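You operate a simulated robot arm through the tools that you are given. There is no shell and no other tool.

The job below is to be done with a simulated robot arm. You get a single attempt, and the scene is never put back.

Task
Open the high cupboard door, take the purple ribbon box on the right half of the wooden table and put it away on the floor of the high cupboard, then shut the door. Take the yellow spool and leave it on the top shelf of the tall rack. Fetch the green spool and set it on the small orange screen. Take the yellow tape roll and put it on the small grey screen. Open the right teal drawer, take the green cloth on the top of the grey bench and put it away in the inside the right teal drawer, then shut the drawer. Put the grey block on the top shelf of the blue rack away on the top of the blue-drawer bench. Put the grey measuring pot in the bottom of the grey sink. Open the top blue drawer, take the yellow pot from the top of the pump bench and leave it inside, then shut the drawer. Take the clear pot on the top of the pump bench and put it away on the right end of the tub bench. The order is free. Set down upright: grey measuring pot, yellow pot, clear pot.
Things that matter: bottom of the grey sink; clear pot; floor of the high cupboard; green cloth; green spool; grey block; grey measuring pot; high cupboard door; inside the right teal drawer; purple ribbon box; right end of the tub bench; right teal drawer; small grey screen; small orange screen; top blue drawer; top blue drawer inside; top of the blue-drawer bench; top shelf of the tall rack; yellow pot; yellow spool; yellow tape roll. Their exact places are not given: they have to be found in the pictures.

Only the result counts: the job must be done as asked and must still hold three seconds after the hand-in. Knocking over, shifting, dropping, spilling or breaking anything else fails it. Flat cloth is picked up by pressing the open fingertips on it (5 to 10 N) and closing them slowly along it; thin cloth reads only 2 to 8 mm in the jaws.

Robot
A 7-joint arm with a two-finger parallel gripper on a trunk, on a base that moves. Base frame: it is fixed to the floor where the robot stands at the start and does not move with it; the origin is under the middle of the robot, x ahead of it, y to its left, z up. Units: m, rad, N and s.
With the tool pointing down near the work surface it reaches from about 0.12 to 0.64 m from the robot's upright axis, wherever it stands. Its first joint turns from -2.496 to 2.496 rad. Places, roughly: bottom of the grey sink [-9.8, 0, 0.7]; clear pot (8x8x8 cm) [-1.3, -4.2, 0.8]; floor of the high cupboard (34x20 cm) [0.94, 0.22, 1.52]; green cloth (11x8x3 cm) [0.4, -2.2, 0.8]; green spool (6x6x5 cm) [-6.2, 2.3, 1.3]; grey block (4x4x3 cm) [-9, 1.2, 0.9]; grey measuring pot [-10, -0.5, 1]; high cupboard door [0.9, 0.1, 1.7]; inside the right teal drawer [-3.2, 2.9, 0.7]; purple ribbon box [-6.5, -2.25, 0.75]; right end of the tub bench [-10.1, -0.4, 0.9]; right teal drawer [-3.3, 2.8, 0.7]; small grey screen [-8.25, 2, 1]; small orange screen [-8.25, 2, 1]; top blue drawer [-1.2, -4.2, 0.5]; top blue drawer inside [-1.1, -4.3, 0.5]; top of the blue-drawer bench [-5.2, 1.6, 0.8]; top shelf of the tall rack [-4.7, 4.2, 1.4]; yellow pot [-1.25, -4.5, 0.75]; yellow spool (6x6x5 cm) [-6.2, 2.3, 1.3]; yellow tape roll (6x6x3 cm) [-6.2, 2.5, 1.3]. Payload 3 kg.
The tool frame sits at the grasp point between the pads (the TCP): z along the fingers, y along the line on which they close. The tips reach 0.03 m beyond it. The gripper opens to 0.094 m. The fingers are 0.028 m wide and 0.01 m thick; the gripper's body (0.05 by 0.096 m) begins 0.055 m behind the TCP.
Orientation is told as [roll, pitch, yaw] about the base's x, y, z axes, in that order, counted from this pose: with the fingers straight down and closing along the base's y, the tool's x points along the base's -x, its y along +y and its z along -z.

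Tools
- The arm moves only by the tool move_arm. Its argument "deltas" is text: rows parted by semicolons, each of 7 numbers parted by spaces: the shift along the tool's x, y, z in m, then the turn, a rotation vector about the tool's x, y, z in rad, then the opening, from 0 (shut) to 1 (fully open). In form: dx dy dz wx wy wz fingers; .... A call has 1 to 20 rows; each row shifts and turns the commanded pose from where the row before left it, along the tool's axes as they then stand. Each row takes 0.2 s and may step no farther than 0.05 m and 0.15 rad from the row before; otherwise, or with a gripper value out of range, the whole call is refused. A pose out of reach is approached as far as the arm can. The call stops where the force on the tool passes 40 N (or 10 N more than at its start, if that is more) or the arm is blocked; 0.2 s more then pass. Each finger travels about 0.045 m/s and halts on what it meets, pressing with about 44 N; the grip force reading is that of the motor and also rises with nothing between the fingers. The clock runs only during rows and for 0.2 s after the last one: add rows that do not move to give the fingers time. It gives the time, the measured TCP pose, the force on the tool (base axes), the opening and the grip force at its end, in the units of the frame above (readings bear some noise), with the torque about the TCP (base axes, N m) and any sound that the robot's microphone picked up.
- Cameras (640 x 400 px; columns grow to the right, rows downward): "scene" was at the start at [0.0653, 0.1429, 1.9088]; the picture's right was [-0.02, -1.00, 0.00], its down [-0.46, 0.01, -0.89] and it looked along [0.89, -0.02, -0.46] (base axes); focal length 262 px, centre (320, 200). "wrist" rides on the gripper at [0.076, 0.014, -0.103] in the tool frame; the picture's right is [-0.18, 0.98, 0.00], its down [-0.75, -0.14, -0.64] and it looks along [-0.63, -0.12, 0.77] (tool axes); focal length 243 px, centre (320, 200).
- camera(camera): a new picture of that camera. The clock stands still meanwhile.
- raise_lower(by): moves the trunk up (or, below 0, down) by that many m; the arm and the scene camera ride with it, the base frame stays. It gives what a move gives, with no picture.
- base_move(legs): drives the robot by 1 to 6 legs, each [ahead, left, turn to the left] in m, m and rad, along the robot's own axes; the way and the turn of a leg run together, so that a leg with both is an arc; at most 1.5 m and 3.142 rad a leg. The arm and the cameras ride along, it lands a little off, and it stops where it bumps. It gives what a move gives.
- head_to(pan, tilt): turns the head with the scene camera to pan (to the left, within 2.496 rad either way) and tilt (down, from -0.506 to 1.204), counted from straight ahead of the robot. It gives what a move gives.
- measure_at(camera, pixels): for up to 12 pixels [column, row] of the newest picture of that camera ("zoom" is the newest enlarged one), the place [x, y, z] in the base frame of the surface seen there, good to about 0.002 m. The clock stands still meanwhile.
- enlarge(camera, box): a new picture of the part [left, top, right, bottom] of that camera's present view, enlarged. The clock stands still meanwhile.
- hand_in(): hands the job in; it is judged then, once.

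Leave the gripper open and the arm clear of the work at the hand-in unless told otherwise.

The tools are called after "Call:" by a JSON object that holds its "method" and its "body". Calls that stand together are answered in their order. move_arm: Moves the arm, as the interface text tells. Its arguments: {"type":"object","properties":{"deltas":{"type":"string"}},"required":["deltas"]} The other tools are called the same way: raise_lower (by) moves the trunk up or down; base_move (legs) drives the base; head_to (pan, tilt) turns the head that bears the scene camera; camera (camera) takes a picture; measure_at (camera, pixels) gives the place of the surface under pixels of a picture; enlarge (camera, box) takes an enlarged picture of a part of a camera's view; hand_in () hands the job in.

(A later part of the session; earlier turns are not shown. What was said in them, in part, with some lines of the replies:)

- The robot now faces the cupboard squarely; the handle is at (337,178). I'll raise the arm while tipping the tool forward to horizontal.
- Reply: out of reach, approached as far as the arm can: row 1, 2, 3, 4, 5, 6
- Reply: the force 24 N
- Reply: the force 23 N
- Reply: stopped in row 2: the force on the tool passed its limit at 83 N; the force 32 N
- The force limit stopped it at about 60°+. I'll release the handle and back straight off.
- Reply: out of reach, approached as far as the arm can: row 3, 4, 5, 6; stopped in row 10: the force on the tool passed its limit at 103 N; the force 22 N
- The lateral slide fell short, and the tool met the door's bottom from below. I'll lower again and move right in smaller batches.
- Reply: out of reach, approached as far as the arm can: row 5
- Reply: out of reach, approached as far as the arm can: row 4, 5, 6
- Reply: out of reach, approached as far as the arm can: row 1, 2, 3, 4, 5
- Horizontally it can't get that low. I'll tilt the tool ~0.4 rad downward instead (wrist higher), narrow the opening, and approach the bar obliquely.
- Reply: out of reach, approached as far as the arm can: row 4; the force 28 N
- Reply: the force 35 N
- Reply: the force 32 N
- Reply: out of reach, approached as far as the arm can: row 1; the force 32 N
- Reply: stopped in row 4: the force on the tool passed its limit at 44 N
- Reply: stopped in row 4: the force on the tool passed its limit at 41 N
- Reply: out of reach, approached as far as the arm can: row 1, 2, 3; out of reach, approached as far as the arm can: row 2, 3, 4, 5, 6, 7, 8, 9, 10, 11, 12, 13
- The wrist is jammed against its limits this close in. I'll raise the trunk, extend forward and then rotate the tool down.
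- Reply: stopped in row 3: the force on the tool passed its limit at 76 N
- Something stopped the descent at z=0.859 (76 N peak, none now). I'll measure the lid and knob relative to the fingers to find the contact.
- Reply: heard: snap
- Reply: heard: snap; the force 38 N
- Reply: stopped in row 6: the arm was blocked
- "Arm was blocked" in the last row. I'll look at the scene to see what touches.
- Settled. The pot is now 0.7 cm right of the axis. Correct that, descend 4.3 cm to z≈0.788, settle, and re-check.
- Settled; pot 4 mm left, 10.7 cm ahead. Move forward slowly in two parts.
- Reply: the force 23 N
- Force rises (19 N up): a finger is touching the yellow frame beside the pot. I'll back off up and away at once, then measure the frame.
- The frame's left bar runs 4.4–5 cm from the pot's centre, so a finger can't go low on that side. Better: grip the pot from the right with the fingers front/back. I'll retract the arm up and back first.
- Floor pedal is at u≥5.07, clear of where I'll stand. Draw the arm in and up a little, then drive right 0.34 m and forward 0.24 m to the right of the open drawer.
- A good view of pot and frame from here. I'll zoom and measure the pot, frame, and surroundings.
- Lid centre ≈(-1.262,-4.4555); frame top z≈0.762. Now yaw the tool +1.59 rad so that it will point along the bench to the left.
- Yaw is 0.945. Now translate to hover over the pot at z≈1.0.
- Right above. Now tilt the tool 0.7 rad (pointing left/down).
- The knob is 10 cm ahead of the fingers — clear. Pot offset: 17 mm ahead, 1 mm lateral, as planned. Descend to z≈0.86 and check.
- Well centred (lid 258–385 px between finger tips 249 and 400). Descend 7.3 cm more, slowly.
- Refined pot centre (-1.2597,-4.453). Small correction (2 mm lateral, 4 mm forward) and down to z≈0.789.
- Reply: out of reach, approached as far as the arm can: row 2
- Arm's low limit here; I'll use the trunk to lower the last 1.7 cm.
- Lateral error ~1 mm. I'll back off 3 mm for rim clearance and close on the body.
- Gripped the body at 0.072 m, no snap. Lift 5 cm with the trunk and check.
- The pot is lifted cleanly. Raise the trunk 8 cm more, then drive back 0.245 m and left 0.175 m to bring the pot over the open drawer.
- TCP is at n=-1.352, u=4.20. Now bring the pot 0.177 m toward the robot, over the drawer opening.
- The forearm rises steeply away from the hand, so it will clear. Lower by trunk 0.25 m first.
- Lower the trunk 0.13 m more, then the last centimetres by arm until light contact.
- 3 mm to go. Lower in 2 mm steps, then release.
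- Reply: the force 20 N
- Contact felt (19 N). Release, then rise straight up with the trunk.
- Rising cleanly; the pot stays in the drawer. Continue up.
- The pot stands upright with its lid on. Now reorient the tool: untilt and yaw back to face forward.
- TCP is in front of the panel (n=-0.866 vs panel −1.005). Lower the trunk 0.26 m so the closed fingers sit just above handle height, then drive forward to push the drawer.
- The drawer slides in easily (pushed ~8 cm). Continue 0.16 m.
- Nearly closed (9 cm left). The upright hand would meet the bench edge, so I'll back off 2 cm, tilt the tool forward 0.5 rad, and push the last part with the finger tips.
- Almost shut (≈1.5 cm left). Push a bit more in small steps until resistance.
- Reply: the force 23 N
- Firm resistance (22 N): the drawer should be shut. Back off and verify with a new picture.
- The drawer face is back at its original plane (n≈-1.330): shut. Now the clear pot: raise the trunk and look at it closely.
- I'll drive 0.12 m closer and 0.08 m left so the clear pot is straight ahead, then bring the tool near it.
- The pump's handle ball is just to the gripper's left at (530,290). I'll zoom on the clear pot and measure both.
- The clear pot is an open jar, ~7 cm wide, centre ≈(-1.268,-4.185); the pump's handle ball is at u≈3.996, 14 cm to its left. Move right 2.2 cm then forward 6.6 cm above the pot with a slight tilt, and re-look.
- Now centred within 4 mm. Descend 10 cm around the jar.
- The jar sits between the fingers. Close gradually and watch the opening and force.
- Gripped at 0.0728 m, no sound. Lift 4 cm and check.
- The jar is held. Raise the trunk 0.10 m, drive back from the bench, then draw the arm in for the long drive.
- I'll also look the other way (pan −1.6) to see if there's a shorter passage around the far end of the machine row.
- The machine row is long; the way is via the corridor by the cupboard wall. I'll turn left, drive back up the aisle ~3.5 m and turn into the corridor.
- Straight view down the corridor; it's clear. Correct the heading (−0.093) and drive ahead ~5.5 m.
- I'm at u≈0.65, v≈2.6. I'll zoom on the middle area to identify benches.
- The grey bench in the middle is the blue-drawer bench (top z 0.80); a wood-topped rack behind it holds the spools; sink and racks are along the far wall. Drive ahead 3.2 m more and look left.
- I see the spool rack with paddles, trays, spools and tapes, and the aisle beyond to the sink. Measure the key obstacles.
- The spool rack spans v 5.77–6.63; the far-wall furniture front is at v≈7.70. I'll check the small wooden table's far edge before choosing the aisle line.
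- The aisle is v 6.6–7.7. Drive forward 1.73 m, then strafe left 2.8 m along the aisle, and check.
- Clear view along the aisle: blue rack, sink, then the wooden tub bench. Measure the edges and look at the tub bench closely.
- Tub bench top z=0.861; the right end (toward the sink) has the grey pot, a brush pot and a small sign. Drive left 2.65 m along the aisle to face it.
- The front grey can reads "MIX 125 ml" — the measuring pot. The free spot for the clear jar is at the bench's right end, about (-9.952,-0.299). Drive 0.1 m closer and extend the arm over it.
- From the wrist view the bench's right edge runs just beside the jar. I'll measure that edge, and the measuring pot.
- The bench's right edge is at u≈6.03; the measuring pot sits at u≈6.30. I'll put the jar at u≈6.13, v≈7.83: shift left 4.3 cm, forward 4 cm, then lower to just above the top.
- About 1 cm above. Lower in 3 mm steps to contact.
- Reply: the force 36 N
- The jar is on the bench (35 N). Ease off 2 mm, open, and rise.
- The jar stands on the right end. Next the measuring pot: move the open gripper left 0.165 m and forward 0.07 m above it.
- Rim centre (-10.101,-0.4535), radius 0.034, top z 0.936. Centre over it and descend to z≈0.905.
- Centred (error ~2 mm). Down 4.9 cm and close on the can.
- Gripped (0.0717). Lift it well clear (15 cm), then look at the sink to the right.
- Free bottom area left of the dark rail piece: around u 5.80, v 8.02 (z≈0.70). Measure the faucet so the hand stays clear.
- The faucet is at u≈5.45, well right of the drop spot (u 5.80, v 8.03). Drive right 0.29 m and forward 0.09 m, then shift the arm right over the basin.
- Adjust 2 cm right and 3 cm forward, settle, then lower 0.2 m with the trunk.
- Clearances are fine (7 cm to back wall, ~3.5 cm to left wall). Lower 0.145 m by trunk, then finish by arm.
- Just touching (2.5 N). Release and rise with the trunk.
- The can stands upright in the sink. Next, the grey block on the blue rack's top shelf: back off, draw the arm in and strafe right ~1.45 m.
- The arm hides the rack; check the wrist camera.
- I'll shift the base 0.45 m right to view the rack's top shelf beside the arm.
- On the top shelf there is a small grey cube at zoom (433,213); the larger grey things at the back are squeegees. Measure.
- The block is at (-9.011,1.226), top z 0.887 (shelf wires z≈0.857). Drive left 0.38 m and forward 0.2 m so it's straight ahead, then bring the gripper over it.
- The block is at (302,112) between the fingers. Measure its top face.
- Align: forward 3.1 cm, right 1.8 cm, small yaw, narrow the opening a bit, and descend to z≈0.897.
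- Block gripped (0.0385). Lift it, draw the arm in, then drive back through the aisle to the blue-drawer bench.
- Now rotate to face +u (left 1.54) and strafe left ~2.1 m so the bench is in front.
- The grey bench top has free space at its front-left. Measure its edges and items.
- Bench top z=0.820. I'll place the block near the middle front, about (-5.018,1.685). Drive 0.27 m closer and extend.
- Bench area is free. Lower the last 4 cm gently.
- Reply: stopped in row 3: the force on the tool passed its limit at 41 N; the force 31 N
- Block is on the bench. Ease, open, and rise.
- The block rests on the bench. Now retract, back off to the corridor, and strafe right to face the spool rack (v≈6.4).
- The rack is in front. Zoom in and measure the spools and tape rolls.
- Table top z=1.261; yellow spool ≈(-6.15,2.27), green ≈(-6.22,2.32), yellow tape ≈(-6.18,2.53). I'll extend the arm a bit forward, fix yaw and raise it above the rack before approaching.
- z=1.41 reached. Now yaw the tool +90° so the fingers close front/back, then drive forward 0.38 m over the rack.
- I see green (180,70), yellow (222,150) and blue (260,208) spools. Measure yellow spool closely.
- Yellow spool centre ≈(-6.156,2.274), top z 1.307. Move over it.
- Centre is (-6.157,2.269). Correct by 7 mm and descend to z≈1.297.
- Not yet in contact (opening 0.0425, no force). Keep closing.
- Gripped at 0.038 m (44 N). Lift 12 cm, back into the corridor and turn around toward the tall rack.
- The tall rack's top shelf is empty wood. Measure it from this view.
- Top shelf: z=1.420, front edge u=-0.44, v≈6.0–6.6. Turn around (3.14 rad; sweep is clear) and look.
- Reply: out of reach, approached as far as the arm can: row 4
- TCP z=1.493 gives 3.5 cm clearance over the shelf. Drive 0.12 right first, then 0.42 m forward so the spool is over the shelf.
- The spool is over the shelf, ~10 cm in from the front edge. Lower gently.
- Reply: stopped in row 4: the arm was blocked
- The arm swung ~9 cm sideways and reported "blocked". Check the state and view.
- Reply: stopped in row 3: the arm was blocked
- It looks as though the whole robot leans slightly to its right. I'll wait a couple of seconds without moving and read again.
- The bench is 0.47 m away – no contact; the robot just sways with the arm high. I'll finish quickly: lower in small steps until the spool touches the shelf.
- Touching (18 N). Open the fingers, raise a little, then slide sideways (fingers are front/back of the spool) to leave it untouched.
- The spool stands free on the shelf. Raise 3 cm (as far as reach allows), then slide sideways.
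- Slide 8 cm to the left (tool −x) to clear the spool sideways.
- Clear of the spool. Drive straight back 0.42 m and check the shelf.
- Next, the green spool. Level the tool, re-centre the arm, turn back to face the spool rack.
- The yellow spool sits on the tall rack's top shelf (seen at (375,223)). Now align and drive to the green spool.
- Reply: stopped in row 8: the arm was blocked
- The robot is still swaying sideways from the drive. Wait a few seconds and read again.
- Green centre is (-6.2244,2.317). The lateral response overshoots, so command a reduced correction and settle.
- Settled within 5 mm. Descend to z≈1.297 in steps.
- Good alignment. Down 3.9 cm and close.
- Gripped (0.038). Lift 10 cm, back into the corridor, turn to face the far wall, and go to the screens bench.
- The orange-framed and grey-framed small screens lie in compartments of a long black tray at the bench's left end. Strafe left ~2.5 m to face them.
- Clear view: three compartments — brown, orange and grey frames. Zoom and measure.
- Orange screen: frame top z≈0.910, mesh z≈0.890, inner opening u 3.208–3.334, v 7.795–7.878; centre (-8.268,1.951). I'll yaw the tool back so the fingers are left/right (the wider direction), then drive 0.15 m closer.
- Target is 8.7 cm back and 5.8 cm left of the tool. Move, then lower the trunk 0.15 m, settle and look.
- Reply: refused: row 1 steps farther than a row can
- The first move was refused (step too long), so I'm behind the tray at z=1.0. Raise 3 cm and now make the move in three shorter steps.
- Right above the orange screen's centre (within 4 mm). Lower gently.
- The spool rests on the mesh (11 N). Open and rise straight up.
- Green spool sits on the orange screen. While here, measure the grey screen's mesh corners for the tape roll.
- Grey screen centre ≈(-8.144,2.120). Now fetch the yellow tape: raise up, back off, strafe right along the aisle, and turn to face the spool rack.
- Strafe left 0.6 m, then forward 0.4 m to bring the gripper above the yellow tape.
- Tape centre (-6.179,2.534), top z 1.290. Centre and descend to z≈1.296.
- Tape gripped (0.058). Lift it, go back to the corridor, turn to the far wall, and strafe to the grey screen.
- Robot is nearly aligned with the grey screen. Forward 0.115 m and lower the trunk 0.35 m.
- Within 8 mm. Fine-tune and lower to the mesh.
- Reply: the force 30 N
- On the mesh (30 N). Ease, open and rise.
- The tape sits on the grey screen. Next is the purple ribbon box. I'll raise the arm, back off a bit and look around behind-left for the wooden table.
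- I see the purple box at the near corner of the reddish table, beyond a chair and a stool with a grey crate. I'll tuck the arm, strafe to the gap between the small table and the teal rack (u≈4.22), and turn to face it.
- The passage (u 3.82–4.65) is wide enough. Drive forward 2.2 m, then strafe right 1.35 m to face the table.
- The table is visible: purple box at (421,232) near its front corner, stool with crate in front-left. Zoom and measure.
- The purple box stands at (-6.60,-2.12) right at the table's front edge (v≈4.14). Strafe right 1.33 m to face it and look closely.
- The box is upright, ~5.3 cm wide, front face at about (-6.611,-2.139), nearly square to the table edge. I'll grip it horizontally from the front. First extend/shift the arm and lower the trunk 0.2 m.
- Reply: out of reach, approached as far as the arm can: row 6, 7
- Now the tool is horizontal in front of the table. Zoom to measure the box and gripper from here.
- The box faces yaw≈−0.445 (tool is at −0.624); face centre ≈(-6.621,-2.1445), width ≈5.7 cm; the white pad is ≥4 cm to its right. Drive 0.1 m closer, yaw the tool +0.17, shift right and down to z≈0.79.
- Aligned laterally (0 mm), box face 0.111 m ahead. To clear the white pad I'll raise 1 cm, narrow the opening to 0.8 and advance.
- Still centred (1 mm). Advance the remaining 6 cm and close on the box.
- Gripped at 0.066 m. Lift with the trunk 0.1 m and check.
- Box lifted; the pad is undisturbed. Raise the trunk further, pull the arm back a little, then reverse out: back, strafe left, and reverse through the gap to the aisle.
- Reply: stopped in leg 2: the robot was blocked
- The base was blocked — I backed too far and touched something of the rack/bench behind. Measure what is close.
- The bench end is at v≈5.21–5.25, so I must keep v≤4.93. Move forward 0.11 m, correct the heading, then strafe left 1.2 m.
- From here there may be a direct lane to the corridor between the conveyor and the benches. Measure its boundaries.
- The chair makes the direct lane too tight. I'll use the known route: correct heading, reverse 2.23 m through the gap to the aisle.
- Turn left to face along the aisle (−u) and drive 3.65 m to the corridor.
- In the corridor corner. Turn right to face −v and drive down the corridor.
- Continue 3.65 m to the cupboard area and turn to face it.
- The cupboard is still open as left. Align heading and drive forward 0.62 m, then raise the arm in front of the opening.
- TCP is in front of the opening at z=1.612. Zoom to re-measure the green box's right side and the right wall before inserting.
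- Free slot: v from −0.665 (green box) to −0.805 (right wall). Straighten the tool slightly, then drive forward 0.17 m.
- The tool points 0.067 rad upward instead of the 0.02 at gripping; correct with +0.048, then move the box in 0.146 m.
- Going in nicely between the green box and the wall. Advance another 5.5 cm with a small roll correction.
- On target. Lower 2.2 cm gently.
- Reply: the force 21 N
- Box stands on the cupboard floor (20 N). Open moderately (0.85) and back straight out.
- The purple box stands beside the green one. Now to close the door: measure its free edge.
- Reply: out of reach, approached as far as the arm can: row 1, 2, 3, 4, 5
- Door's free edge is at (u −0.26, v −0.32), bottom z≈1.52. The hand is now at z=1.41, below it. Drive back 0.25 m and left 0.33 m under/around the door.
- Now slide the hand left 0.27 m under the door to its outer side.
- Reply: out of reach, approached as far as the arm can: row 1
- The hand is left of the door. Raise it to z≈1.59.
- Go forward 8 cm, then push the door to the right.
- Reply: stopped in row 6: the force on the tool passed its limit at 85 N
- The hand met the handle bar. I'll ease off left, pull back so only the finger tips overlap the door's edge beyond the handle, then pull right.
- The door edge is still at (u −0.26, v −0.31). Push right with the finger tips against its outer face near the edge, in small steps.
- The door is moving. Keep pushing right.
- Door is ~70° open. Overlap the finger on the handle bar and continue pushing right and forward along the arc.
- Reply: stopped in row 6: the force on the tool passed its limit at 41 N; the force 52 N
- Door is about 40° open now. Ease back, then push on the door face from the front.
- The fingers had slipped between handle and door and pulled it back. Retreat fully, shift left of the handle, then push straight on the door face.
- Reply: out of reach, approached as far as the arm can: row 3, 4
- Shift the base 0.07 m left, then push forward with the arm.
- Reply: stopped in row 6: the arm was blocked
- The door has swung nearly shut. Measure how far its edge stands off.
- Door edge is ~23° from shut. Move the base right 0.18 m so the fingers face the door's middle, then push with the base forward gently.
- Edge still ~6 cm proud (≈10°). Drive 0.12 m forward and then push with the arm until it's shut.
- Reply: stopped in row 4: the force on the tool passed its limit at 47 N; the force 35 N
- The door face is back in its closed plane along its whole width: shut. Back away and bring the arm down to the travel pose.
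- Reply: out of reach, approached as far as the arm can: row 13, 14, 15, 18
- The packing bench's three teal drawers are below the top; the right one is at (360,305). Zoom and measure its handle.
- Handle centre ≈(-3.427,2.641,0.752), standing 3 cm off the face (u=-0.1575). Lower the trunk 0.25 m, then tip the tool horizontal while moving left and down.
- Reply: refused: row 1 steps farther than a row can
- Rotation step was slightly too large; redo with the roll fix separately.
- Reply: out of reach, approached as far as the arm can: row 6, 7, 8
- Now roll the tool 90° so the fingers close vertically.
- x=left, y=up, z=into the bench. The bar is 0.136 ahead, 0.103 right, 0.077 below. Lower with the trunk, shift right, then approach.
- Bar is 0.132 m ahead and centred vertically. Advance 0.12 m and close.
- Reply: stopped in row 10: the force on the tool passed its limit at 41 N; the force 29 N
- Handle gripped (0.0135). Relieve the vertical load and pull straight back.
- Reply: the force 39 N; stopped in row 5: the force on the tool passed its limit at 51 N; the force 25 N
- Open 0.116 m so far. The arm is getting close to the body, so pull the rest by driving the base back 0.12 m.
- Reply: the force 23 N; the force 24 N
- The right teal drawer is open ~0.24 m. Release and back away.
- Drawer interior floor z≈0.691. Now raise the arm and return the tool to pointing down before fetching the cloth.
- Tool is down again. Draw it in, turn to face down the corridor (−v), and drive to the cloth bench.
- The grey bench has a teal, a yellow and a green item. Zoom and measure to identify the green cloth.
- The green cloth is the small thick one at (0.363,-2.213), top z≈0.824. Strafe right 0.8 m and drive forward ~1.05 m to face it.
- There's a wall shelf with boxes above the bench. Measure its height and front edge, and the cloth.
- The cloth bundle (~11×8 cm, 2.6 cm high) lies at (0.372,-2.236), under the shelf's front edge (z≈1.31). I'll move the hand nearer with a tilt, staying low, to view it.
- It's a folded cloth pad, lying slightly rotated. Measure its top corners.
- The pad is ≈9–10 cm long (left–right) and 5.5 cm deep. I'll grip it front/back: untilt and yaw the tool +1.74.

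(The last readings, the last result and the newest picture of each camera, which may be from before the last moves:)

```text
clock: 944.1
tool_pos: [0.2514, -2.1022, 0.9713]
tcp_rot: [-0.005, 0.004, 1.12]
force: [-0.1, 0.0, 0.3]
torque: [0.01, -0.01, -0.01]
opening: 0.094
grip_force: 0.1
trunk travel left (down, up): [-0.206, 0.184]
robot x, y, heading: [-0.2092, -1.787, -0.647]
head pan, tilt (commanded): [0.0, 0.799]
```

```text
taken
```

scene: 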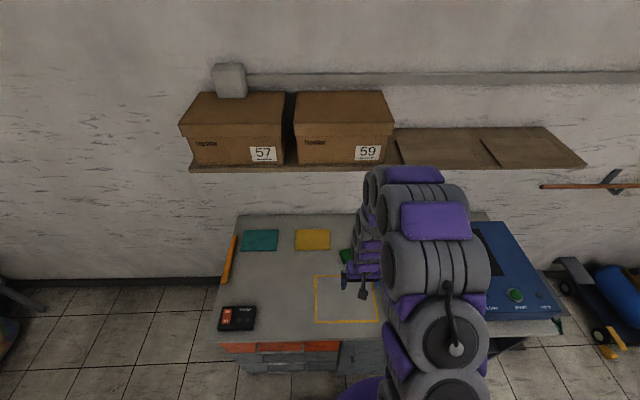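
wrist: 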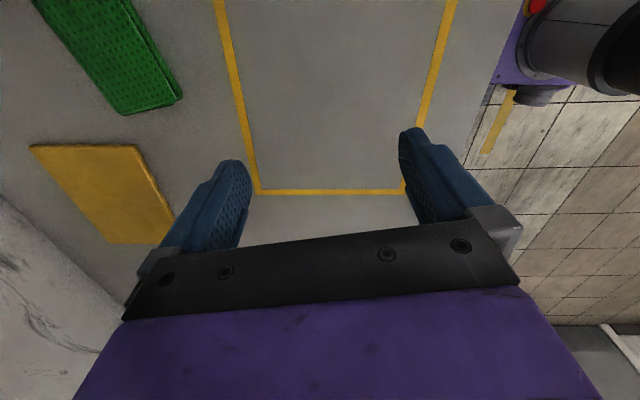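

Drive 6 cm closer, then move over the cloth.

Call:
{"method": "base_move", "body": {"legs": [[0.06, 0, 0]]}}

Call:
{"method": "move_arm", "body": {"deltas": "0.0173 -0.03 0 0 0 0 1;0.0173 -0.03 0 0 0 0 1;0.0173 -0.03 0 0 0 0 1;0.0173 -0.03 0 0 0 0 1;0 0 0 0 0 0 1;0 0 0 0 0 0 1;0 0 0 0 0 0 1"}}

Call:
{"method": "camera", "body": {"camera": "wrist"}}

Call:
{"method": "camera", "body": {"camera": "scene"}}

```text
clock: 945.1
tool_pos: [0.2998, -2.1383, 0.9693]
tcp_rot: [-0.004, 0.004, 1.119]
force: [0.7, -0.5, 0.0]
torque: [-0.01, 0.0, 0.0]
opening: 0.0939
grip_force: 0.0
trunk travel left (down, up): [-0.206, 0.184]
robot x, y, heading: [-0.1583, -1.822, -0.643]
head pan, tilt (commanded): [0.0, 0.799]
```

```text
clock: 946.7
tool_pos: [0.3759, -2.2508, 0.973]
tcp_rot: [-0.005, 0.004, 1.119]
force: [-0.4, 0.4, 0.0]
torque: [0.03, -0.03, 0.01]
opening: 0.094
grip_force: 0.1
trunk travel left (down, up): [-0.206, 0.184]
robot x, y, heading: [-0.1595, -1.8248, -0.648]
head pan, tilt (commanded): [0.0, 0.799]
```

```text
taken
```

wrist: 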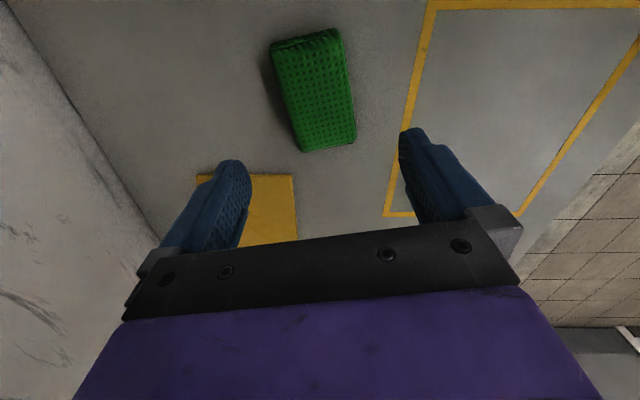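

```text
taken
```

scene: 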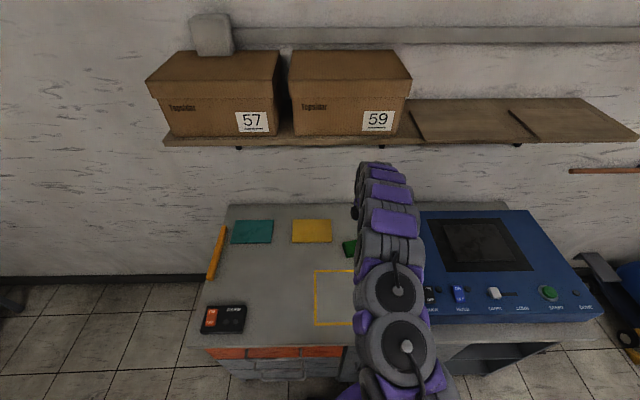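

Aligned well. Measure the pad again for final centring.

Call:
{"method": "measure_at", "body": {"camera": "wrist", "pixels": [[280, 52], [336, 38], [352, 138], [303, 147], [315, 95], [290, 100], [345, 90]]}}

```text
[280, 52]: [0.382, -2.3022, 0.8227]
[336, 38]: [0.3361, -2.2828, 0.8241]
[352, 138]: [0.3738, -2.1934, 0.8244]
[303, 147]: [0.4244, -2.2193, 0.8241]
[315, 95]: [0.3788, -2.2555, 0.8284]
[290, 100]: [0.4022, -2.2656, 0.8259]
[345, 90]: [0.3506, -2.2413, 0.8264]
```

Centred within 3 mm. Descend until the tips are just above the bench (z≈0.834).

Call:
{"method": "move_arm", "body": {"deltas": "0 -0.002 0.03 0 0 0 1;0 0 0.03 0 0 0 1;0 0 0.03 0 0 0 1;0 0 0.03 0 0 0 1;0 0 0 0 0 0 1;0 0 0 0 0 0 1"}}

Call:
{"method": "camera", "body": {"camera": "wrist"}}

```text
clock: 948.1
tool_pos: [0.3798, -2.2518, 0.8513]
tcp_rot: [-0.005, 0.005, 1.119]
force: [0.6, 0.0, 0.4]
torque: [0.0, 0.01, 0.01]
opening: 0.0941
grip_force: 0.1
trunk travel left (down, up): [-0.206, 0.184]
robot x, y, heading: [-0.1583, -1.8207, -0.645]
head pan, tilt (commanded): [0.0, 0.799]
```

```text
taken
```

wrist: 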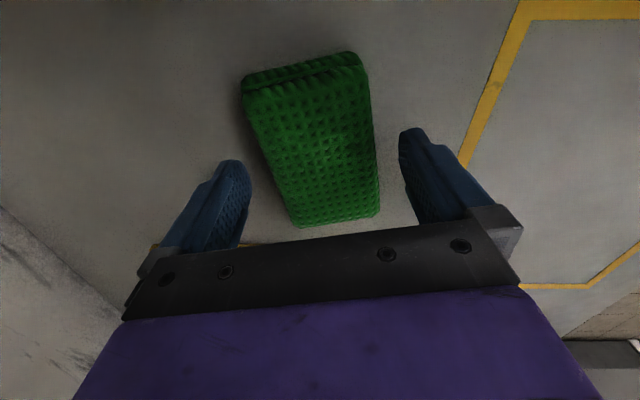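

Call:
{"method": "move_arm", "body": {"deltas": "0 0 0.008 0 0 0 1;0 0 0.008 0 0 0 1;0 0 0 0 0 0 1;0 0 0 0 0 0 0.8;0 0 0 0 0 0 0.65;0 0 0 0 0 0 0.55;0 0 0 0 0 0 0.45;0 0 0 0 0 0 0.35;0 0 0 0 0 0 0.3;0 0 0 0 0 0 0.3"}}

Call:
{"method": "camera", "body": {"camera": "wrist"}}

```text
clock: 950.3
tool_pos: [0.3785, -2.2534, 0.837]
tcp_rot: [-0.006, 0.005, 1.119]
force: [0.3, -0.2, 2.1]
torque: [-0.01, 0.02, 0.07]
opening: 0.0694
grip_force: 43.5
trunk travel left (down, up): [-0.206, 0.184]
robot x, y, heading: [-0.1588, -1.8253, -0.647]
head pan, tilt (commanded): [0.0, 0.799]
```

```text
taken
```

wrist: 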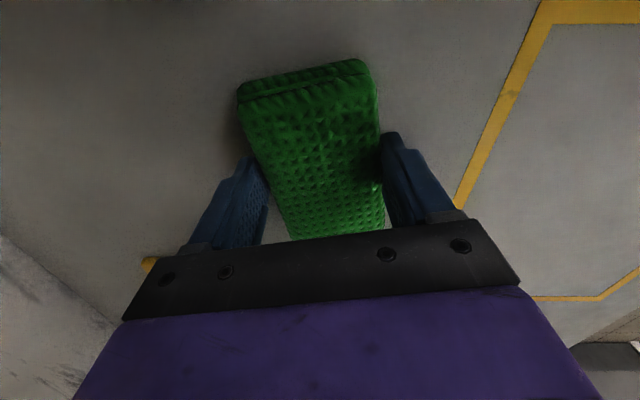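

Gripped at 0.069 m (firm pad). Lift 8 cm and check.

Call:
{"method": "move_arm", "body": {"deltas": "0 0 -0.02 0 0 0 0.3;0 0 -0.03 0 0 0 0.3;0 0 -0.03 0 0 0 0.3;0 0 0 0 0 0 0.3"}}

Call:
{"method": "camera", "body": {"camera": "wrist"}}

```text
clock: 951.3
tool_pos: [0.379, -2.2549, 0.9167]
tcp_rot: [-0.004, 0.006, 1.119]
force: [0.6, -0.1, 0.0]
torque: [-0.02, 0.01, -0.03]
opening: 0.0689
grip_force: 44.0
trunk travel left (down, up): [-0.206, 0.184]
robot x, y, heading: [-0.1583, -1.8226, -0.644]
head pan, tilt (commanded): [0.0, 0.799]
```

```text
taken
```

wrist: 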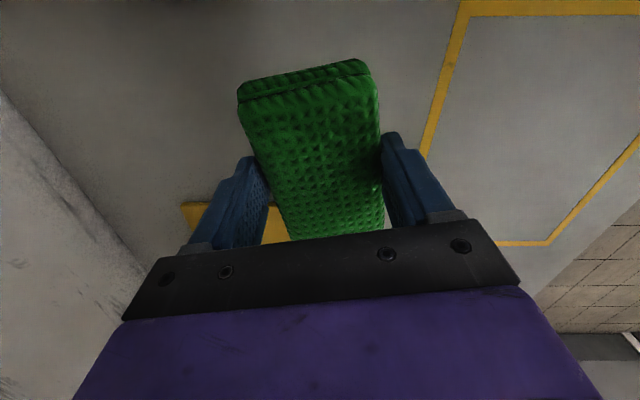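

Cloth is held. Back out from under the shelf, draw the arm in, and drive to the teal drawer.

Call:
{"method": "base_move", "body": {"legs": [[-0.93, 0, 0]]}}

Call:
{"method": "raise_lower", "body": {"by": 0.15}}

Call:
{"method": "move_arm", "body": {"deltas": "0 0.04 0 0 0 0 0.3;0 0.04 0 0 0 0 0.3;0 0.04 0 0 0 0 0.3;0 0.04 0 0 0 0 0.3"}}

Call:
{"method": "base_move", "body": {"legs": [[0, 0.9, 0], [0, 0, 1.59], [0, 1.4, 0], [0, 1.4, 0], [0, 1.3, 0]]}}

Call:
{"method": "head_to", "body": {"pan": 0.1, "tilt": 0.75}}

Call:
{"method": "camera", "body": {"camera": "scene"}}

```text
clock: 956.2
tool_pos: [-0.3701, -1.6901, 0.9161]
tcp_rot: [-0.008, 0.005, 1.118]
force: [-0.3, -0.9, -0.5]
torque: [0.01, -0.03, -0.01]
opening: 0.069
grip_force: 43.5
trunk travel left (down, up): [-0.206, 0.184]
robot x, y, heading: [-0.9056, -1.2566, -0.648]
head pan, tilt (commanded): [0.0, 0.799]
```

```text
clock: 957.9
tool_pos: [-0.3709, -1.6888, 1.0673]
tcp_rot: [-0.009, 0.006, 1.119]
force: [0.5, 0.7, 0.4]
torque: [-0.03, 0.0, -0.02]
opening: 0.0687
grip_force: 44.6
trunk travel left (down, up): [-0.356, 0.034]
robot x, y, heading: [-0.9049, -1.2591, -0.649]
head pan, tilt (commanded): [0.0, 0.799]
```

```text
clock: 958.9
tool_pos: [-0.5172, -1.6177, 1.065]
tcp_rot: [-0.01, 0.006, 1.117]
force: [-0.6, 1.0, 0.3]
torque: [0.0, 0.01, -0.03]
opening: 0.0688
grip_force: 44.0
trunk travel left (down, up): [-0.356, 0.034]
robot x, y, heading: [-0.9077, -1.2583, -0.652]
head pan, tilt (commanded): [0.0, 0.799]
```

```text
clock: 986.9
tool_pos: [-3.2737, 2.3589, 1.0651]
tcp_rot: [-0.008, 0.003, 2.678]
force: [-0.2, -0.3, -1.5]
torque: [0.03, -0.01, 0.04]
opening: 0.0687
grip_force: 44.1
trunk travel left (down, up): [-0.356, 0.034]
robot x, y, heading: [-3.6361, 1.9716, 0.914]
head pan, tilt (commanded): [0.0, 0.799]
```

```text
clock: 987.6
tool_pos: [-3.2772, 2.359, 1.0674]
tcp_rot: [-0.013, 0.007, 2.676]
force: [0.0, -0.2, -1.0]
torque: [-0.01, 0.0, -0.03]
opening: 0.0686
grip_force: 43.9
trunk travel left (down, up): [-0.356, 0.034]
robot x, y, heading: [-3.6361, 1.9771, 0.909]
head pan, tilt (commanded): [0.099, 0.75]
```

```text
taken
```

scene: 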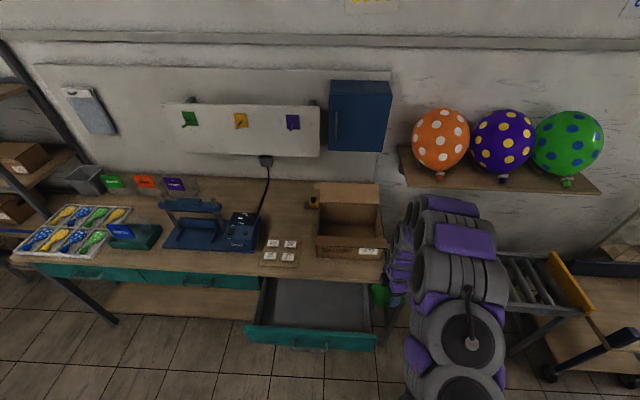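

The drawer is open as I left it. Measure its interior bounds.

Call:
{"method": "measure_at", "body": {"camera": "scene", "pixels": [[275, 312], [360, 322], [315, 318], [320, 290], [255, 328], [370, 338], [266, 290], [368, 300], [310, 332], [310, 327], [250, 320], [375, 330]]}}

```text
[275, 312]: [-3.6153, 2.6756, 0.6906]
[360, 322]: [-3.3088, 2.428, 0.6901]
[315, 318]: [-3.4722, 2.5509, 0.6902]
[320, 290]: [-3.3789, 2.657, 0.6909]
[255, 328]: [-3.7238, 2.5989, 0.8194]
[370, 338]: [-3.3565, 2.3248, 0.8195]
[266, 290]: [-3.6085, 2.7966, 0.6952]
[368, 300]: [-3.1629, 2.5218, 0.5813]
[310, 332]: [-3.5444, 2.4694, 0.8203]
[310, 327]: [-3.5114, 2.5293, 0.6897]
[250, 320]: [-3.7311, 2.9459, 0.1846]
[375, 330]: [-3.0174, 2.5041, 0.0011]
```

Interior: u −0.15…+0.055, v 4.09–4.53, floor z 0.691, panel top 0.82. Move the base left 0.2 m and bring the cloth over the opening.

Call:
{"method": "base_move", "body": {"legs": [[0, 0.2, 0.03]]}}

Call:
{"method": "move_arm", "body": {"deltas": "0 0 0 0 0 0 0.3;0 0 0 0 0 0 0.3;0 0 0 0 0 0 0.3;0 0 0 0 0 0 0.3"}}

Call:
{"method": "camera", "body": {"camera": "scene"}}

```text
clock: 989.2
tool_pos: [-3.447, 2.4891, 1.0662]
tcp_rot: [-0.01, 0.006, 2.709]
force: [0.3, -0.4, -0.7]
torque: [0.01, -0.04, 0.02]
opening: 0.0687
grip_force: 43.9
trunk travel left (down, up): [-0.356, 0.034]
robot x, y, heading: [-3.7981, 2.0946, 0.939]
head pan, tilt (commanded): [0.099, 0.75]
```

```text
clock: 990.2
tool_pos: [-3.456, 2.4949, 1.0682]
tcp_rot: [-0.011, 0.013, 2.711]
force: [-0.7, 0.3, -0.8]
torque: [0.0, -0.03, 0.0]
opening: 0.0687
grip_force: 44.3
trunk travel left (down, up): [-0.356, 0.034]
robot x, y, heading: [-3.8026, 2.0901, 0.94]
head pan, tilt (commanded): [0.099, 0.75]
```

```text
taken
```

scene: 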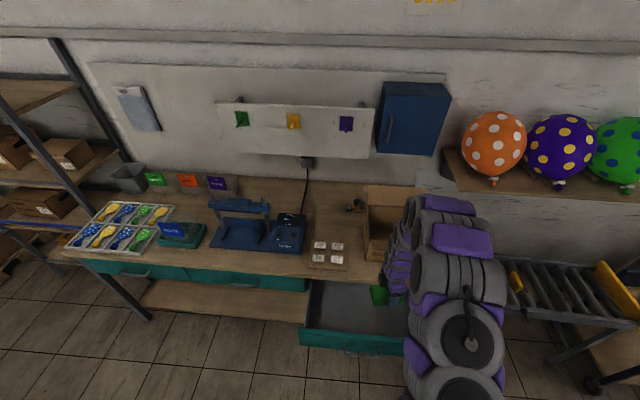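

Call:
{"method": "move_arm", "body": {"deltas": "-0.0185 -0.033 0 0 0 0.09 0.3;-0.0185 -0.033 0 0 0 0.09 0.3;0 0 0 0 0 0 0.3;0 0 0 0 0 0 0.3;0 0 0 0 0 0 0.3"}}

Call:
{"method": "raise_lower", "body": {"by": -0.18}}

Call:
{"method": "camera", "body": {"camera": "wrist"}}

Call:
{"method": "enlarge", "body": {"camera": "scene", "box": [280, 220, 460, 360]}}

```text
clock: 991.4
tool_pos: [-3.4544, 2.5687, 1.067]
tcp_rot: [-0.013, 0.009, 2.527]
force: [0.3, 0.1, -0.7]
torque: [-0.01, 0.04, -0.01]
opening: 0.0685
grip_force: 43.6
trunk travel left (down, up): [-0.356, 0.034]
robot x, y, heading: [-3.7989, 2.0915, 0.939]
head pan, tilt (commanded): [0.099, 0.75]
```

```text
clock: 993.4
tool_pos: [-3.4534, 2.567, 0.8863]
tcp_rot: [-0.013, 0.007, 2.527]
force: [0.3, 0.5, 0.0]
torque: [0.02, -0.02, 0.01]
opening: 0.0689
grip_force: 44.5
trunk travel left (down, up): [-0.176, 0.214]
robot x, y, heading: [-3.798, 2.0952, 0.941]
head pan, tilt (commanded): [0.099, 0.75]
```

```text
taken
```

wrist: 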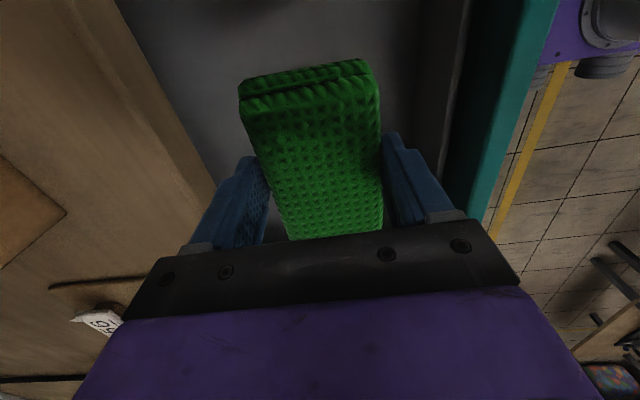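

```text
2.86 times, centred on (370, 290) of scene
```

zoom: 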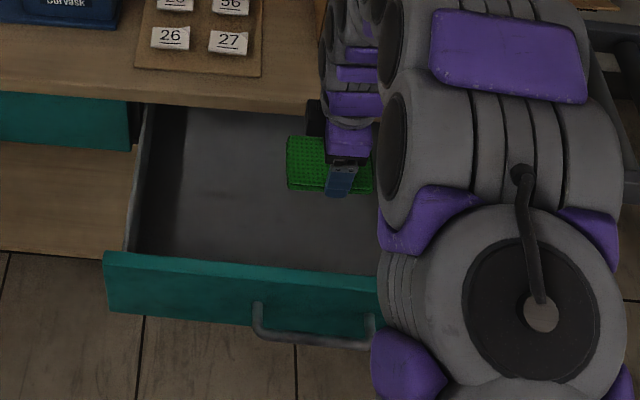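

Clearances: 3.5 cm to the bench edge, more to the panel. Shift 1 cm toward the panel and lower 0.15 m by trunk.

Call:
{"method": "move_arm", "body": {"deltas": "0 0.01 0 0 0 0 0.3;0 0 0 0 0 0 0.3;0 0 0 0 0 0 0.3"}}

Call:
{"method": "raise_lower", "body": {"by": -0.148}}

Call:
{"method": "camera", "body": {"camera": "wrist"}}

```text
clock: 994.2
tool_pos: [-3.4601, 2.5585, 0.8862]
tcp_rot: [-0.015, 0.007, 2.528]
force: [0.3, 0.5, -0.5]
torque: [-0.03, 0.05, -0.02]
opening: 0.0686
grip_force: 44.1
trunk travel left (down, up): [-0.176, 0.214]
robot x, y, heading: [-3.7999, 2.0974, 0.945]
head pan, tilt (commanded): [0.099, 0.75]
```

```text
clock: 995.9
tool_pos: [-3.4596, 2.558, 0.7385]
tcp_rot: [-0.015, 0.01, 2.527]
force: [-0.5, 0.6, -0.7]
torque: [-0.02, 0.02, 0.0]
opening: 0.0687
grip_force: 43.8
trunk travel left (down, up): [-0.028, 0.362]
robot x, y, heading: [-3.8008, 2.0932, 0.945]
head pan, tilt (commanded): [0.099, 0.75]
```

```text
taken
```

wrist: 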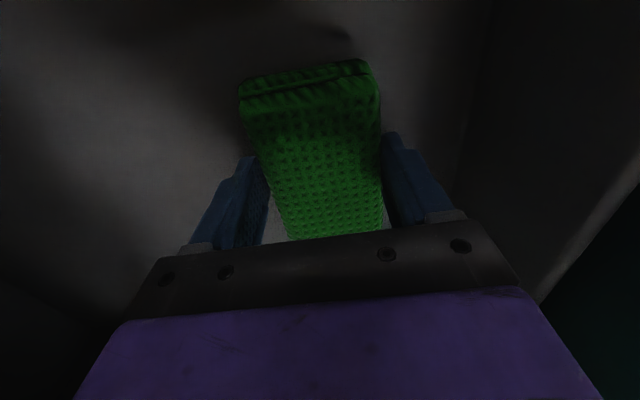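

Inside the drawer. Lower the last centimetre and release.

Call:
{"method": "move_arm", "body": {"deltas": "0 0 0.005 0 0 0 0.3;0 0 0.003 0 0 0 0.3;0 0 0.002 0 0 0 0.3;0 0 0 0 0 0 0.3"}}

Call:
{"method": "move_arm", "body": {"deltas": "0 0 0 0 0 0 0.6;0 0 0 0 0 0 0.8;0 0 0 0 0 0 0.95;0 0 0 0 0 0 1;0 0 0 0 0 0 1"}}

Call:
{"method": "raise_lower", "body": {"by": 0.35}}

Call:
{"method": "camera", "body": {"camera": "wrist"}}

Call:
{"method": "camera", "body": {"camera": "scene"}}

```text
clock: 996.9
tool_pos: [-3.4596, 2.5583, 0.728]
tcp_rot: [-0.013, 0.009, 2.527]
force: [0.2, 0.4, -1.1]
torque: [0.03, -0.03, 0.03]
opening: 0.0687
grip_force: 44.1
trunk travel left (down, up): [-0.028, 0.362]
robot x, y, heading: [-3.801, 2.0997, 0.946]
head pan, tilt (commanded): [0.099, 0.75]
```

```text
clock: 998.1
tool_pos: [-3.461, 2.558, 0.7285]
tcp_rot: [-0.013, 0.008, 2.527]
force: [-0.5, -0.6, -0.2]
torque: [0.03, 0.02, 0.02]
opening: 0.0941
grip_force: 0.0
trunk travel left (down, up): [-0.028, 0.362]
robot x, y, heading: [-3.8005, 2.0988, 0.943]
head pan, tilt (commanded): [0.099, 0.75]
```

```text
clock: 1001.5
tool_pos: [-3.4608, 2.5578, 1.0779]
tcp_rot: [-0.014, 0.007, 2.527]
force: [-0.2, -0.2, 0.4]
torque: [-0.01, 0.04, -0.01]
opening: 0.0939
grip_force: 0.0
trunk travel left (down, up): [-0.378, 0.012]
robot x, y, heading: [-3.8003, 2.094, 0.939]
head pan, tilt (commanded): [0.099, 0.75]
```

```text
taken
```

wrist: 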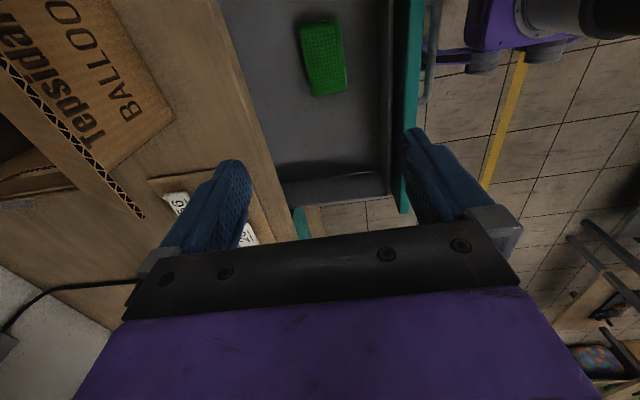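

```text
taken
```

scene: 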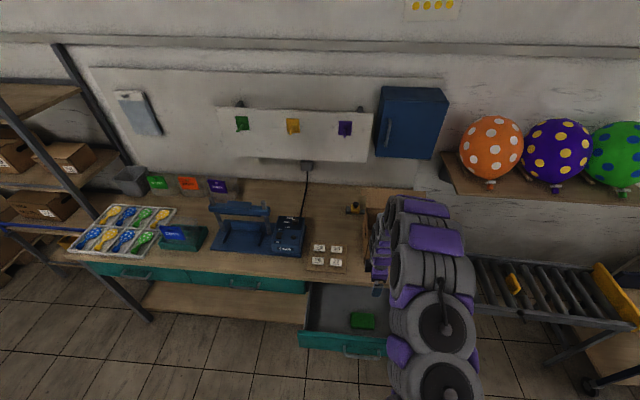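

The cloth lies in the drawer. To shut it: yaw the tool forward again with closed fingers, and back off.

Call:
{"method": "move_arm", "body": {"deltas": "0 0 0 0 0 0.144 0.5;0 0 0 0 0 0.144 0.2;0 0 0 0 0 0.144 0;0 0 0 0 0 0.144 0;0 0 0 0 0 0.144 0;0 0 0 0 0 0.144 0;0 0 0 0 0 0.144 0;0 0 0 0 0 0.144 0;0 0 0 0 0 0.144 0;0 0 0 0 0 0.144 0;0 0 0 0 0 0.143 0"}}

Call:
{"method": "base_move", "body": {"legs": [[-0.33, 0, 0]]}}

Call:
{"method": "raise_lower", "body": {"by": -0.275}}

Call:
{"method": "move_arm", "body": {"deltas": "0 0 0 0 -0.15 0 0;0 0 0 0 -0.15 0 0;0 0 0 0 -0.15 0 0;0 0 0 0 -0.05 0 0;0 0 0 0 0 0 0"}}

Call:
{"method": "camera", "body": {"camera": "scene"}}

```text
clock: 1004.0
tool_pos: [-3.4608, 2.5575, 1.0799]
tcp_rot: [-0.007, -0.015, 0.942]
force: [-0.5, 0.9, 0.4]
torque: [-0.01, 0.03, -0.01]
opening: 0.0
grip_force: 33.2
trunk travel left (down, up): [-0.378, 0.012]
robot x, y, heading: [-3.7964, 2.0956, 0.948]
head pan, tilt (commanded): [0.099, 0.75]
```

```text
clock: 1006.1
tool_pos: [-3.6563, 2.2849, 1.0795]
tcp_rot: [-0.008, -0.014, 0.939]
force: [0.3, -0.6, 0.5]
torque: [0.0, -0.03, 0.02]
opening: 0.0
grip_force: 32.8
trunk travel left (down, up): [-0.378, 0.012]
robot x, y, heading: [-3.9965, 1.8263, 0.939]
head pan, tilt (commanded): [0.099, 0.75]
```

```text
clock: 1008.9
tool_pos: [-3.6571, 2.2842, 0.8051]
tcp_rot: [-0.01, -0.017, 0.94]
force: [-0.3, 0.7, 1.1]
torque: [0.03, 0.02, -0.01]
opening: 0.0
grip_force: 33.2
trunk travel left (down, up): [-0.103, 0.287]
robot x, y, heading: [-3.9982, 1.8213, 0.938]
head pan, tilt (commanded): [0.099, 0.75]
```

```text
clock: 1010.1
tool_pos: [-3.6574, 2.2835, 0.8048]
tcp_rot: [-0.008, -0.515, 0.945]
force: [-0.5, 0.3, 0.3]
torque: [0.02, 0.0, 0.03]
opening: 0.0001
grip_force: 32.8
trunk travel left (down, up): [-0.103, 0.287]
robot x, y, heading: [-3.9993, 1.8226, 0.936]
head pan, tilt (commanded): [0.099, 0.75]
```

```text
taken
```

scene: 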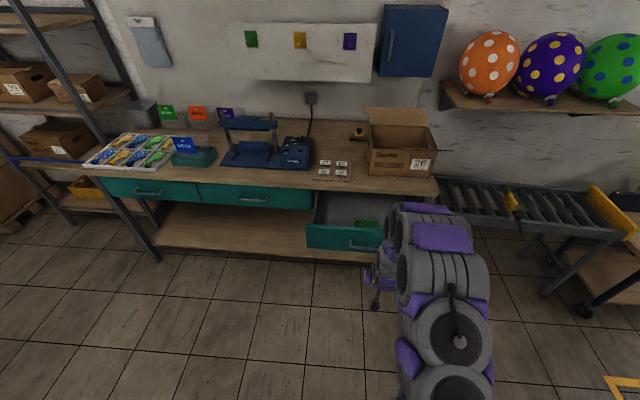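

The tilted fingers are in front of the panel, just above the handle. Drive forward 0.34 m to push the drawer in.

Call:
{"method": "base_move", "body": {"legs": [[0.2, 0, 0.005], [0.14, 0, 0]]}}

Call:
{"method": "camera", "body": {"camera": "scene"}}

```text
clock: 1012.7
tool_pos: [-3.456, 2.5584, 0.8052]
tcp_rot: [-0.009, -0.516, 0.945]
force: [0.0, -0.1, 0.5]
torque: [0.05, -0.02, -0.02]
opening: 0.0
grip_force: 32.8
trunk travel left (down, up): [-0.103, 0.287]
robot x, y, heading: [-3.8003, 2.0954, 0.937]
head pan, tilt (commanded): [0.099, 0.75]
```

```text
taken
```

scene: 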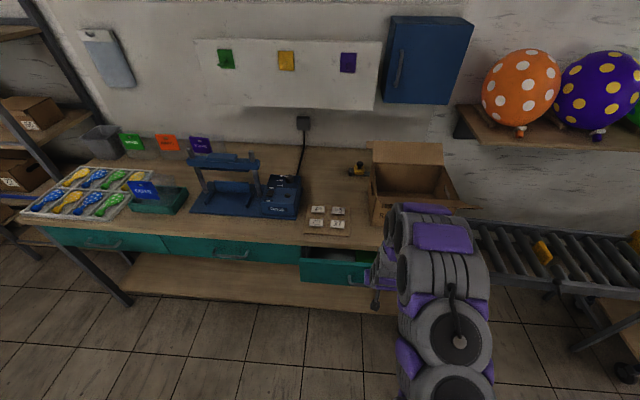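

Pushed to ~9 cm from shut. Finish with the arm in small steps.

Call:
{"method": "move_arm", "body": {"deltas": "-0.0104 0 0.0059 0 0 0 0;-0.0104 0 0.0059 0 0 0 0;-0.0104 0 0.0059 0 0 0 0;-0.0104 0 0.0059 0 0 0 0;-0.0104 0 0.0059 0 0 0 0;-0.0104 0 0.0059 0 0 0 0;0 0 0 0 0 0 0"}}

Call:
{"method": "move_arm", "body": {"deltas": "-0.0052 0 0.003 0 0 0 0;-0.0052 0 0.003 0 0 0 0;-0.0052 0 0.003 0 0 0 0;-0.0044 0 0.0025 0 0 0 0;0 0 0 0 0 0 0"}}

Call:
{"method": "enlarge", "body": {"camera": "scene", "box": [260, 200, 440, 320]}}

```text
clock: 1014.3
tool_pos: [-3.4156, 2.6144, 0.8074]
tcp_rot: [-0.008, -0.519, 0.944]
force: [-0.1, -0.2, 0.6]
torque: [-0.03, 0.02, 0.01]
opening: 0.0001
grip_force: 33.4
trunk travel left (down, up): [-0.103, 0.287]
robot x, y, heading: [-3.7936, 2.0997, 0.938]
head pan, tilt (commanded): [0.099, 0.75]
```

```text
clock: 1015.5
tool_pos: [-3.4047, 2.6285, 0.8032]
tcp_rot: [-0.009, -0.503, 0.944]
force: [-10.3, -12.8, 7.8]
torque: [-0.09, 0.06, 0.0]
opening: 0.0
grip_force: 33.2
trunk travel left (down, up): [-0.103, 0.287]
robot x, y, heading: [-3.7967, 2.0964, 0.937]
head pan, tilt (commanded): [0.099, 0.75]
stopped in row 5: the force on the tool passed its limit at 43 N (the readings are from after the stop); the commanded pose is now the measured one
```

```text
3.33 times, centred on (350, 260) of scene
```

zoom: 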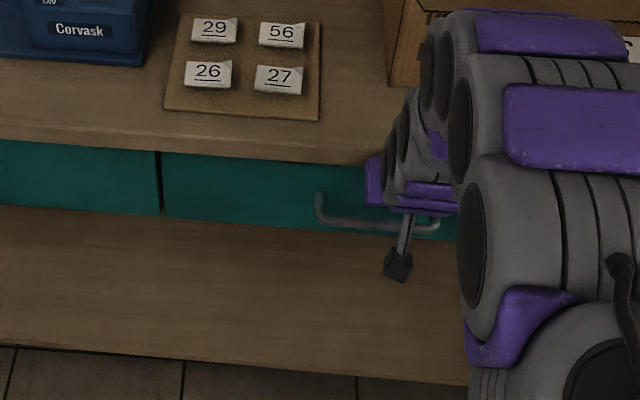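

Resistance felt; the right drawer looks flush with its neighbour. Back off and verify by measuring both faces.

Call:
{"method": "move_arm", "body": {"deltas": "0.0262 0 -0.0144 0 0 0 0;0.035 0 -0.0192 0 0 0 0;0.035 0 -0.0192 0 0 0 0;0 0 0 0 0 0 0"}}

Call:
{"method": "enlarge", "body": {"camera": "scene", "box": [260, 200, 440, 320]}}

Call:
{"method": "measure_at", "body": {"camera": "zoom", "pixels": [[60, 175], [130, 185], [190, 185], [250, 190], [300, 195], [230, 205], [100, 195], [350, 200]]}}

```text
clock: 1016.5
tool_pos: [-3.4685, 2.5422, 0.804]
tcp_rot: [-0.01, -0.506, 0.944]
force: [-0.2, 0.9, 0.0]
torque: [0.03, 0.02, -0.05]
opening: 0.0001
grip_force: 32.9
trunk travel left (down, up): [-0.103, 0.287]
robot x, y, heading: [-3.7976, 2.0947, 0.935]
head pan, tilt (commanded): [0.099, 0.75]
```

```text
3.33 times, centred on (350, 260) of scene
```

zoom: 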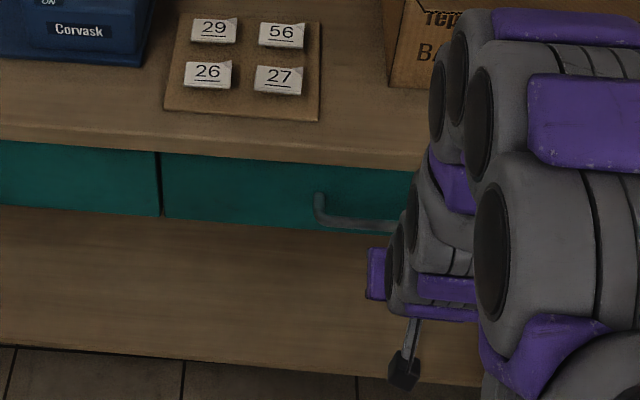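

```text
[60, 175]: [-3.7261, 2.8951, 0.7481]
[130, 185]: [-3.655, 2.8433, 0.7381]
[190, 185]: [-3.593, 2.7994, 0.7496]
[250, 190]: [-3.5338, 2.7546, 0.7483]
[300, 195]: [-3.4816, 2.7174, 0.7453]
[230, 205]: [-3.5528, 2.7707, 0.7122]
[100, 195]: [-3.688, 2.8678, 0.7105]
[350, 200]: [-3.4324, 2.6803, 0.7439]
```

Both drawer fronts lie in the same plane (u≈−0.157): the drawer is shut. Now open the gripper, raise and retract the arm, and back away.

Call:
{"method": "raise_lower", "body": {"by": 0.28}}

Call:
{"method": "base_move", "body": {"legs": [[-0.25, 0, 0]]}}

Call:
{"method": "move_arm", "body": {"deltas": "0 0 0 0 0.15 0 0.3;0 0 0 0 0.15 0 0.6;0 0 0 0 0.15 0 1;0 0 0 0 0.05 0 1;0.03 0 -0.02 0 0 0 1;0.03 0 -0.02 0 0 0 1;0.03 0 0 0 0 0 1;0 0 0 0 0 0 1"}}

Call:
{"method": "head_to", "body": {"pan": 0.75, "tilt": 0.35}}

Call:
{"method": "camera", "body": {"camera": "scene"}}

Call:
{"method": "head_to", "body": {"pan": -1.5, "tilt": 0.35}}

Call:
{"method": "camera", "body": {"camera": "scene"}}

```text
clock: 1019.3
tool_pos: [-3.4681, 2.5423, 1.0845]
tcp_rot: [-0.008, -0.507, 0.945]
force: [-0.7, 0.4, 0.1]
torque: [0.01, 0.01, -0.02]
opening: 0.0
grip_force: 32.9
trunk travel left (down, up): [-0.383, 0.007]
robot x, y, heading: [-3.7958, 2.0957, 0.939]
head pan, tilt (commanded): [0.099, 0.75]
```

```text
clock: 1021.1
tool_pos: [-3.6174, 2.3388, 1.0837]
tcp_rot: [-0.008, -0.507, 0.941]
force: [-0.1, 0.2, 0.5]
torque: [0.02, 0.0, -0.02]
opening: 0.0
grip_force: 32.9
trunk travel left (down, up): [-0.383, 0.007]
robot x, y, heading: [-3.9451, 1.8956, 0.934]
head pan, tilt (commanded): [0.099, 0.75]
```

```text
clock: 1022.9
tool_pos: [-3.6716, 2.2656, 1.1262]
tcp_rot: [-0.007, -0.007, 0.937]
force: [-0.1, -0.6, -0.4]
torque: [-0.01, 0.01, 0.0]
opening: 0.0939
grip_force: 0.1
trunk travel left (down, up): [-0.383, 0.007]
robot x, y, heading: [-3.9432, 1.8961, 0.938]
head pan, tilt (commanded): [0.099, 0.75]
```

```text
clock: 1023.9
tool_pos: [-3.6726, 2.2646, 1.125]
tcp_rot: [-0.007, -0.006, 0.938]
force: [-0.2, -1.1, 0.2]
torque: [0.02, 0.02, -0.01]
opening: 0.0939
grip_force: 0.1
trunk travel left (down, up): [-0.383, 0.007]
robot x, y, heading: [-3.9465, 1.8955, 0.939]
head pan, tilt (commanded): [0.75, 0.351]
```

```text
taken
```

scene: 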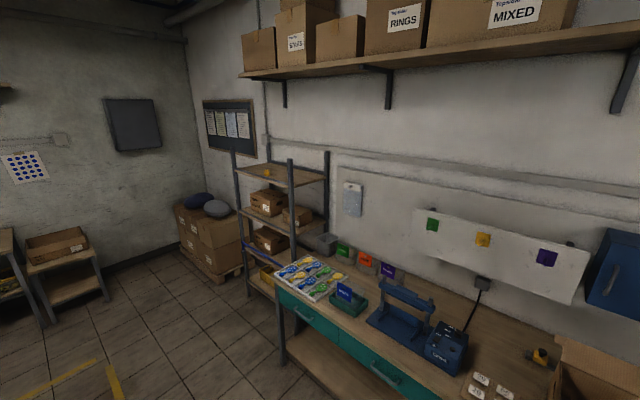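

```text
clock: 1026.0
tool_pos: [-3.6717, 2.2648, 1.1267]
tcp_rot: [-0.007, -0.006, 0.938]
force: [0.0, 0.2, -0.4]
torque: [0.01, -0.02, -0.02]
opening: 0.0943
grip_force: 0.0
trunk travel left (down, up): [-0.383, 0.007]
robot x, y, heading: [-3.9458, 1.8929, 0.939]
head pan, tilt (commanded): [-1.499, 0.351]
```

```text
taken
```

scene: 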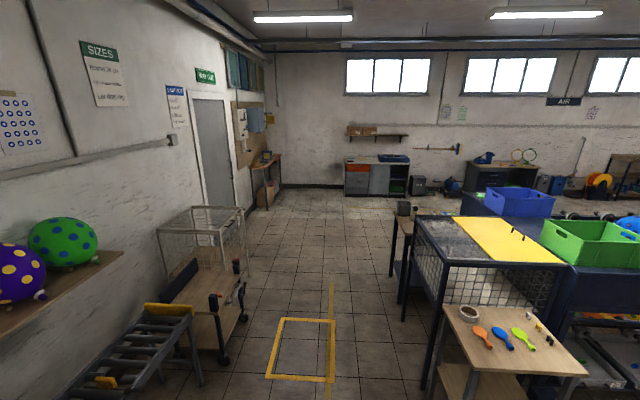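

The yellow spool is on the tall rack's top shelf at (267,171). Zoom at the distant cupboard to confirm it's shut.

Call:
{"method": "enlarge", "body": {"camera": "scene", "box": [225, 90, 295, 170]}}

Call:
{"method": "enlarge", "body": {"camera": "scene", "box": [455, 140, 545, 210]}}

```text
5.00 times, centred on (260, 130) of scene
```

zoom: 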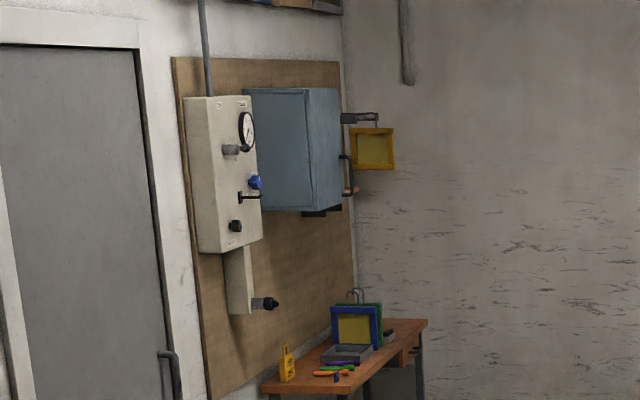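

```text
5.71 times, centred on (500, 175) of scene
```

zoom: 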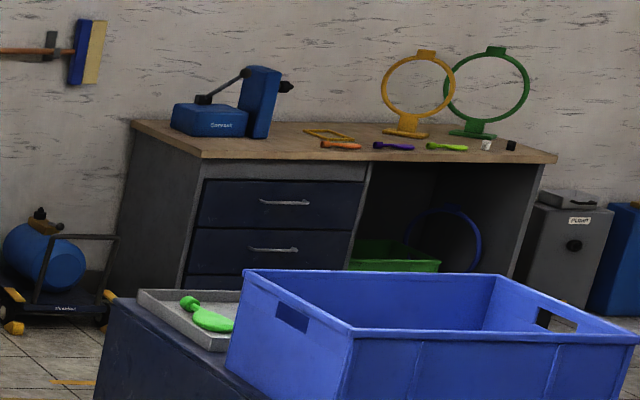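

Everything checks out: cupboard and drawers are shut, spool, tape, block, pots and cloth are in place, the gripper is open and the arm is clear. Handing in.

Call:
{"method": "hand_in", "body": {}}

```text
The job is handed in.
```

All nine parts of the job are done, and I have handed it in. I don't have the verdict yet.

| Part | Result |
|---|---|
| Purple ribbon box | Stands on the high cupboard's floor beside the green box; the door is shut |
| Yellow spool | On the top shelf of the tall rack |
| Green spool | On the small orange screen |
| Yellow tape roll | On the small grey screen |
| Green cloth | In the right teal drawer, which is shut |
| Grey block | On the top of the blue-drawer bench |
| Grey measuring pot | Upright on the bottom of the grey sink |
| Yellow pot | In the top blue drawer, which is shut; it was upright just before I closed it |
| Clear pot | Upright on the right end of the tub bench |

I measured the door and drawer faces against their closed positions after shutting them. Before hand-in I looked again at the yellow spool, the cupboard and the blue drawers from a distance. I did not go back to look again at the far-wall items (sink, screens, tub bench).

Some things did not go cleanly and could count against it:

- **Yellow pot lid:** my first grip popped the lid off. I pressed it back on until it snapped, then gripped the pot by its body instead.
- **Yellow frame on the pump bench:** a finger pressed on it briefly (about 19 N up). Its measured position afterwards matched the earlier one.
- **Bench end near the wooden table:** the base bumped it while reversing. I saw nothing disturbed on it.
- **Cupboard door:** the gripper knocked into it with force while opening and shutting it, with no visible damage.
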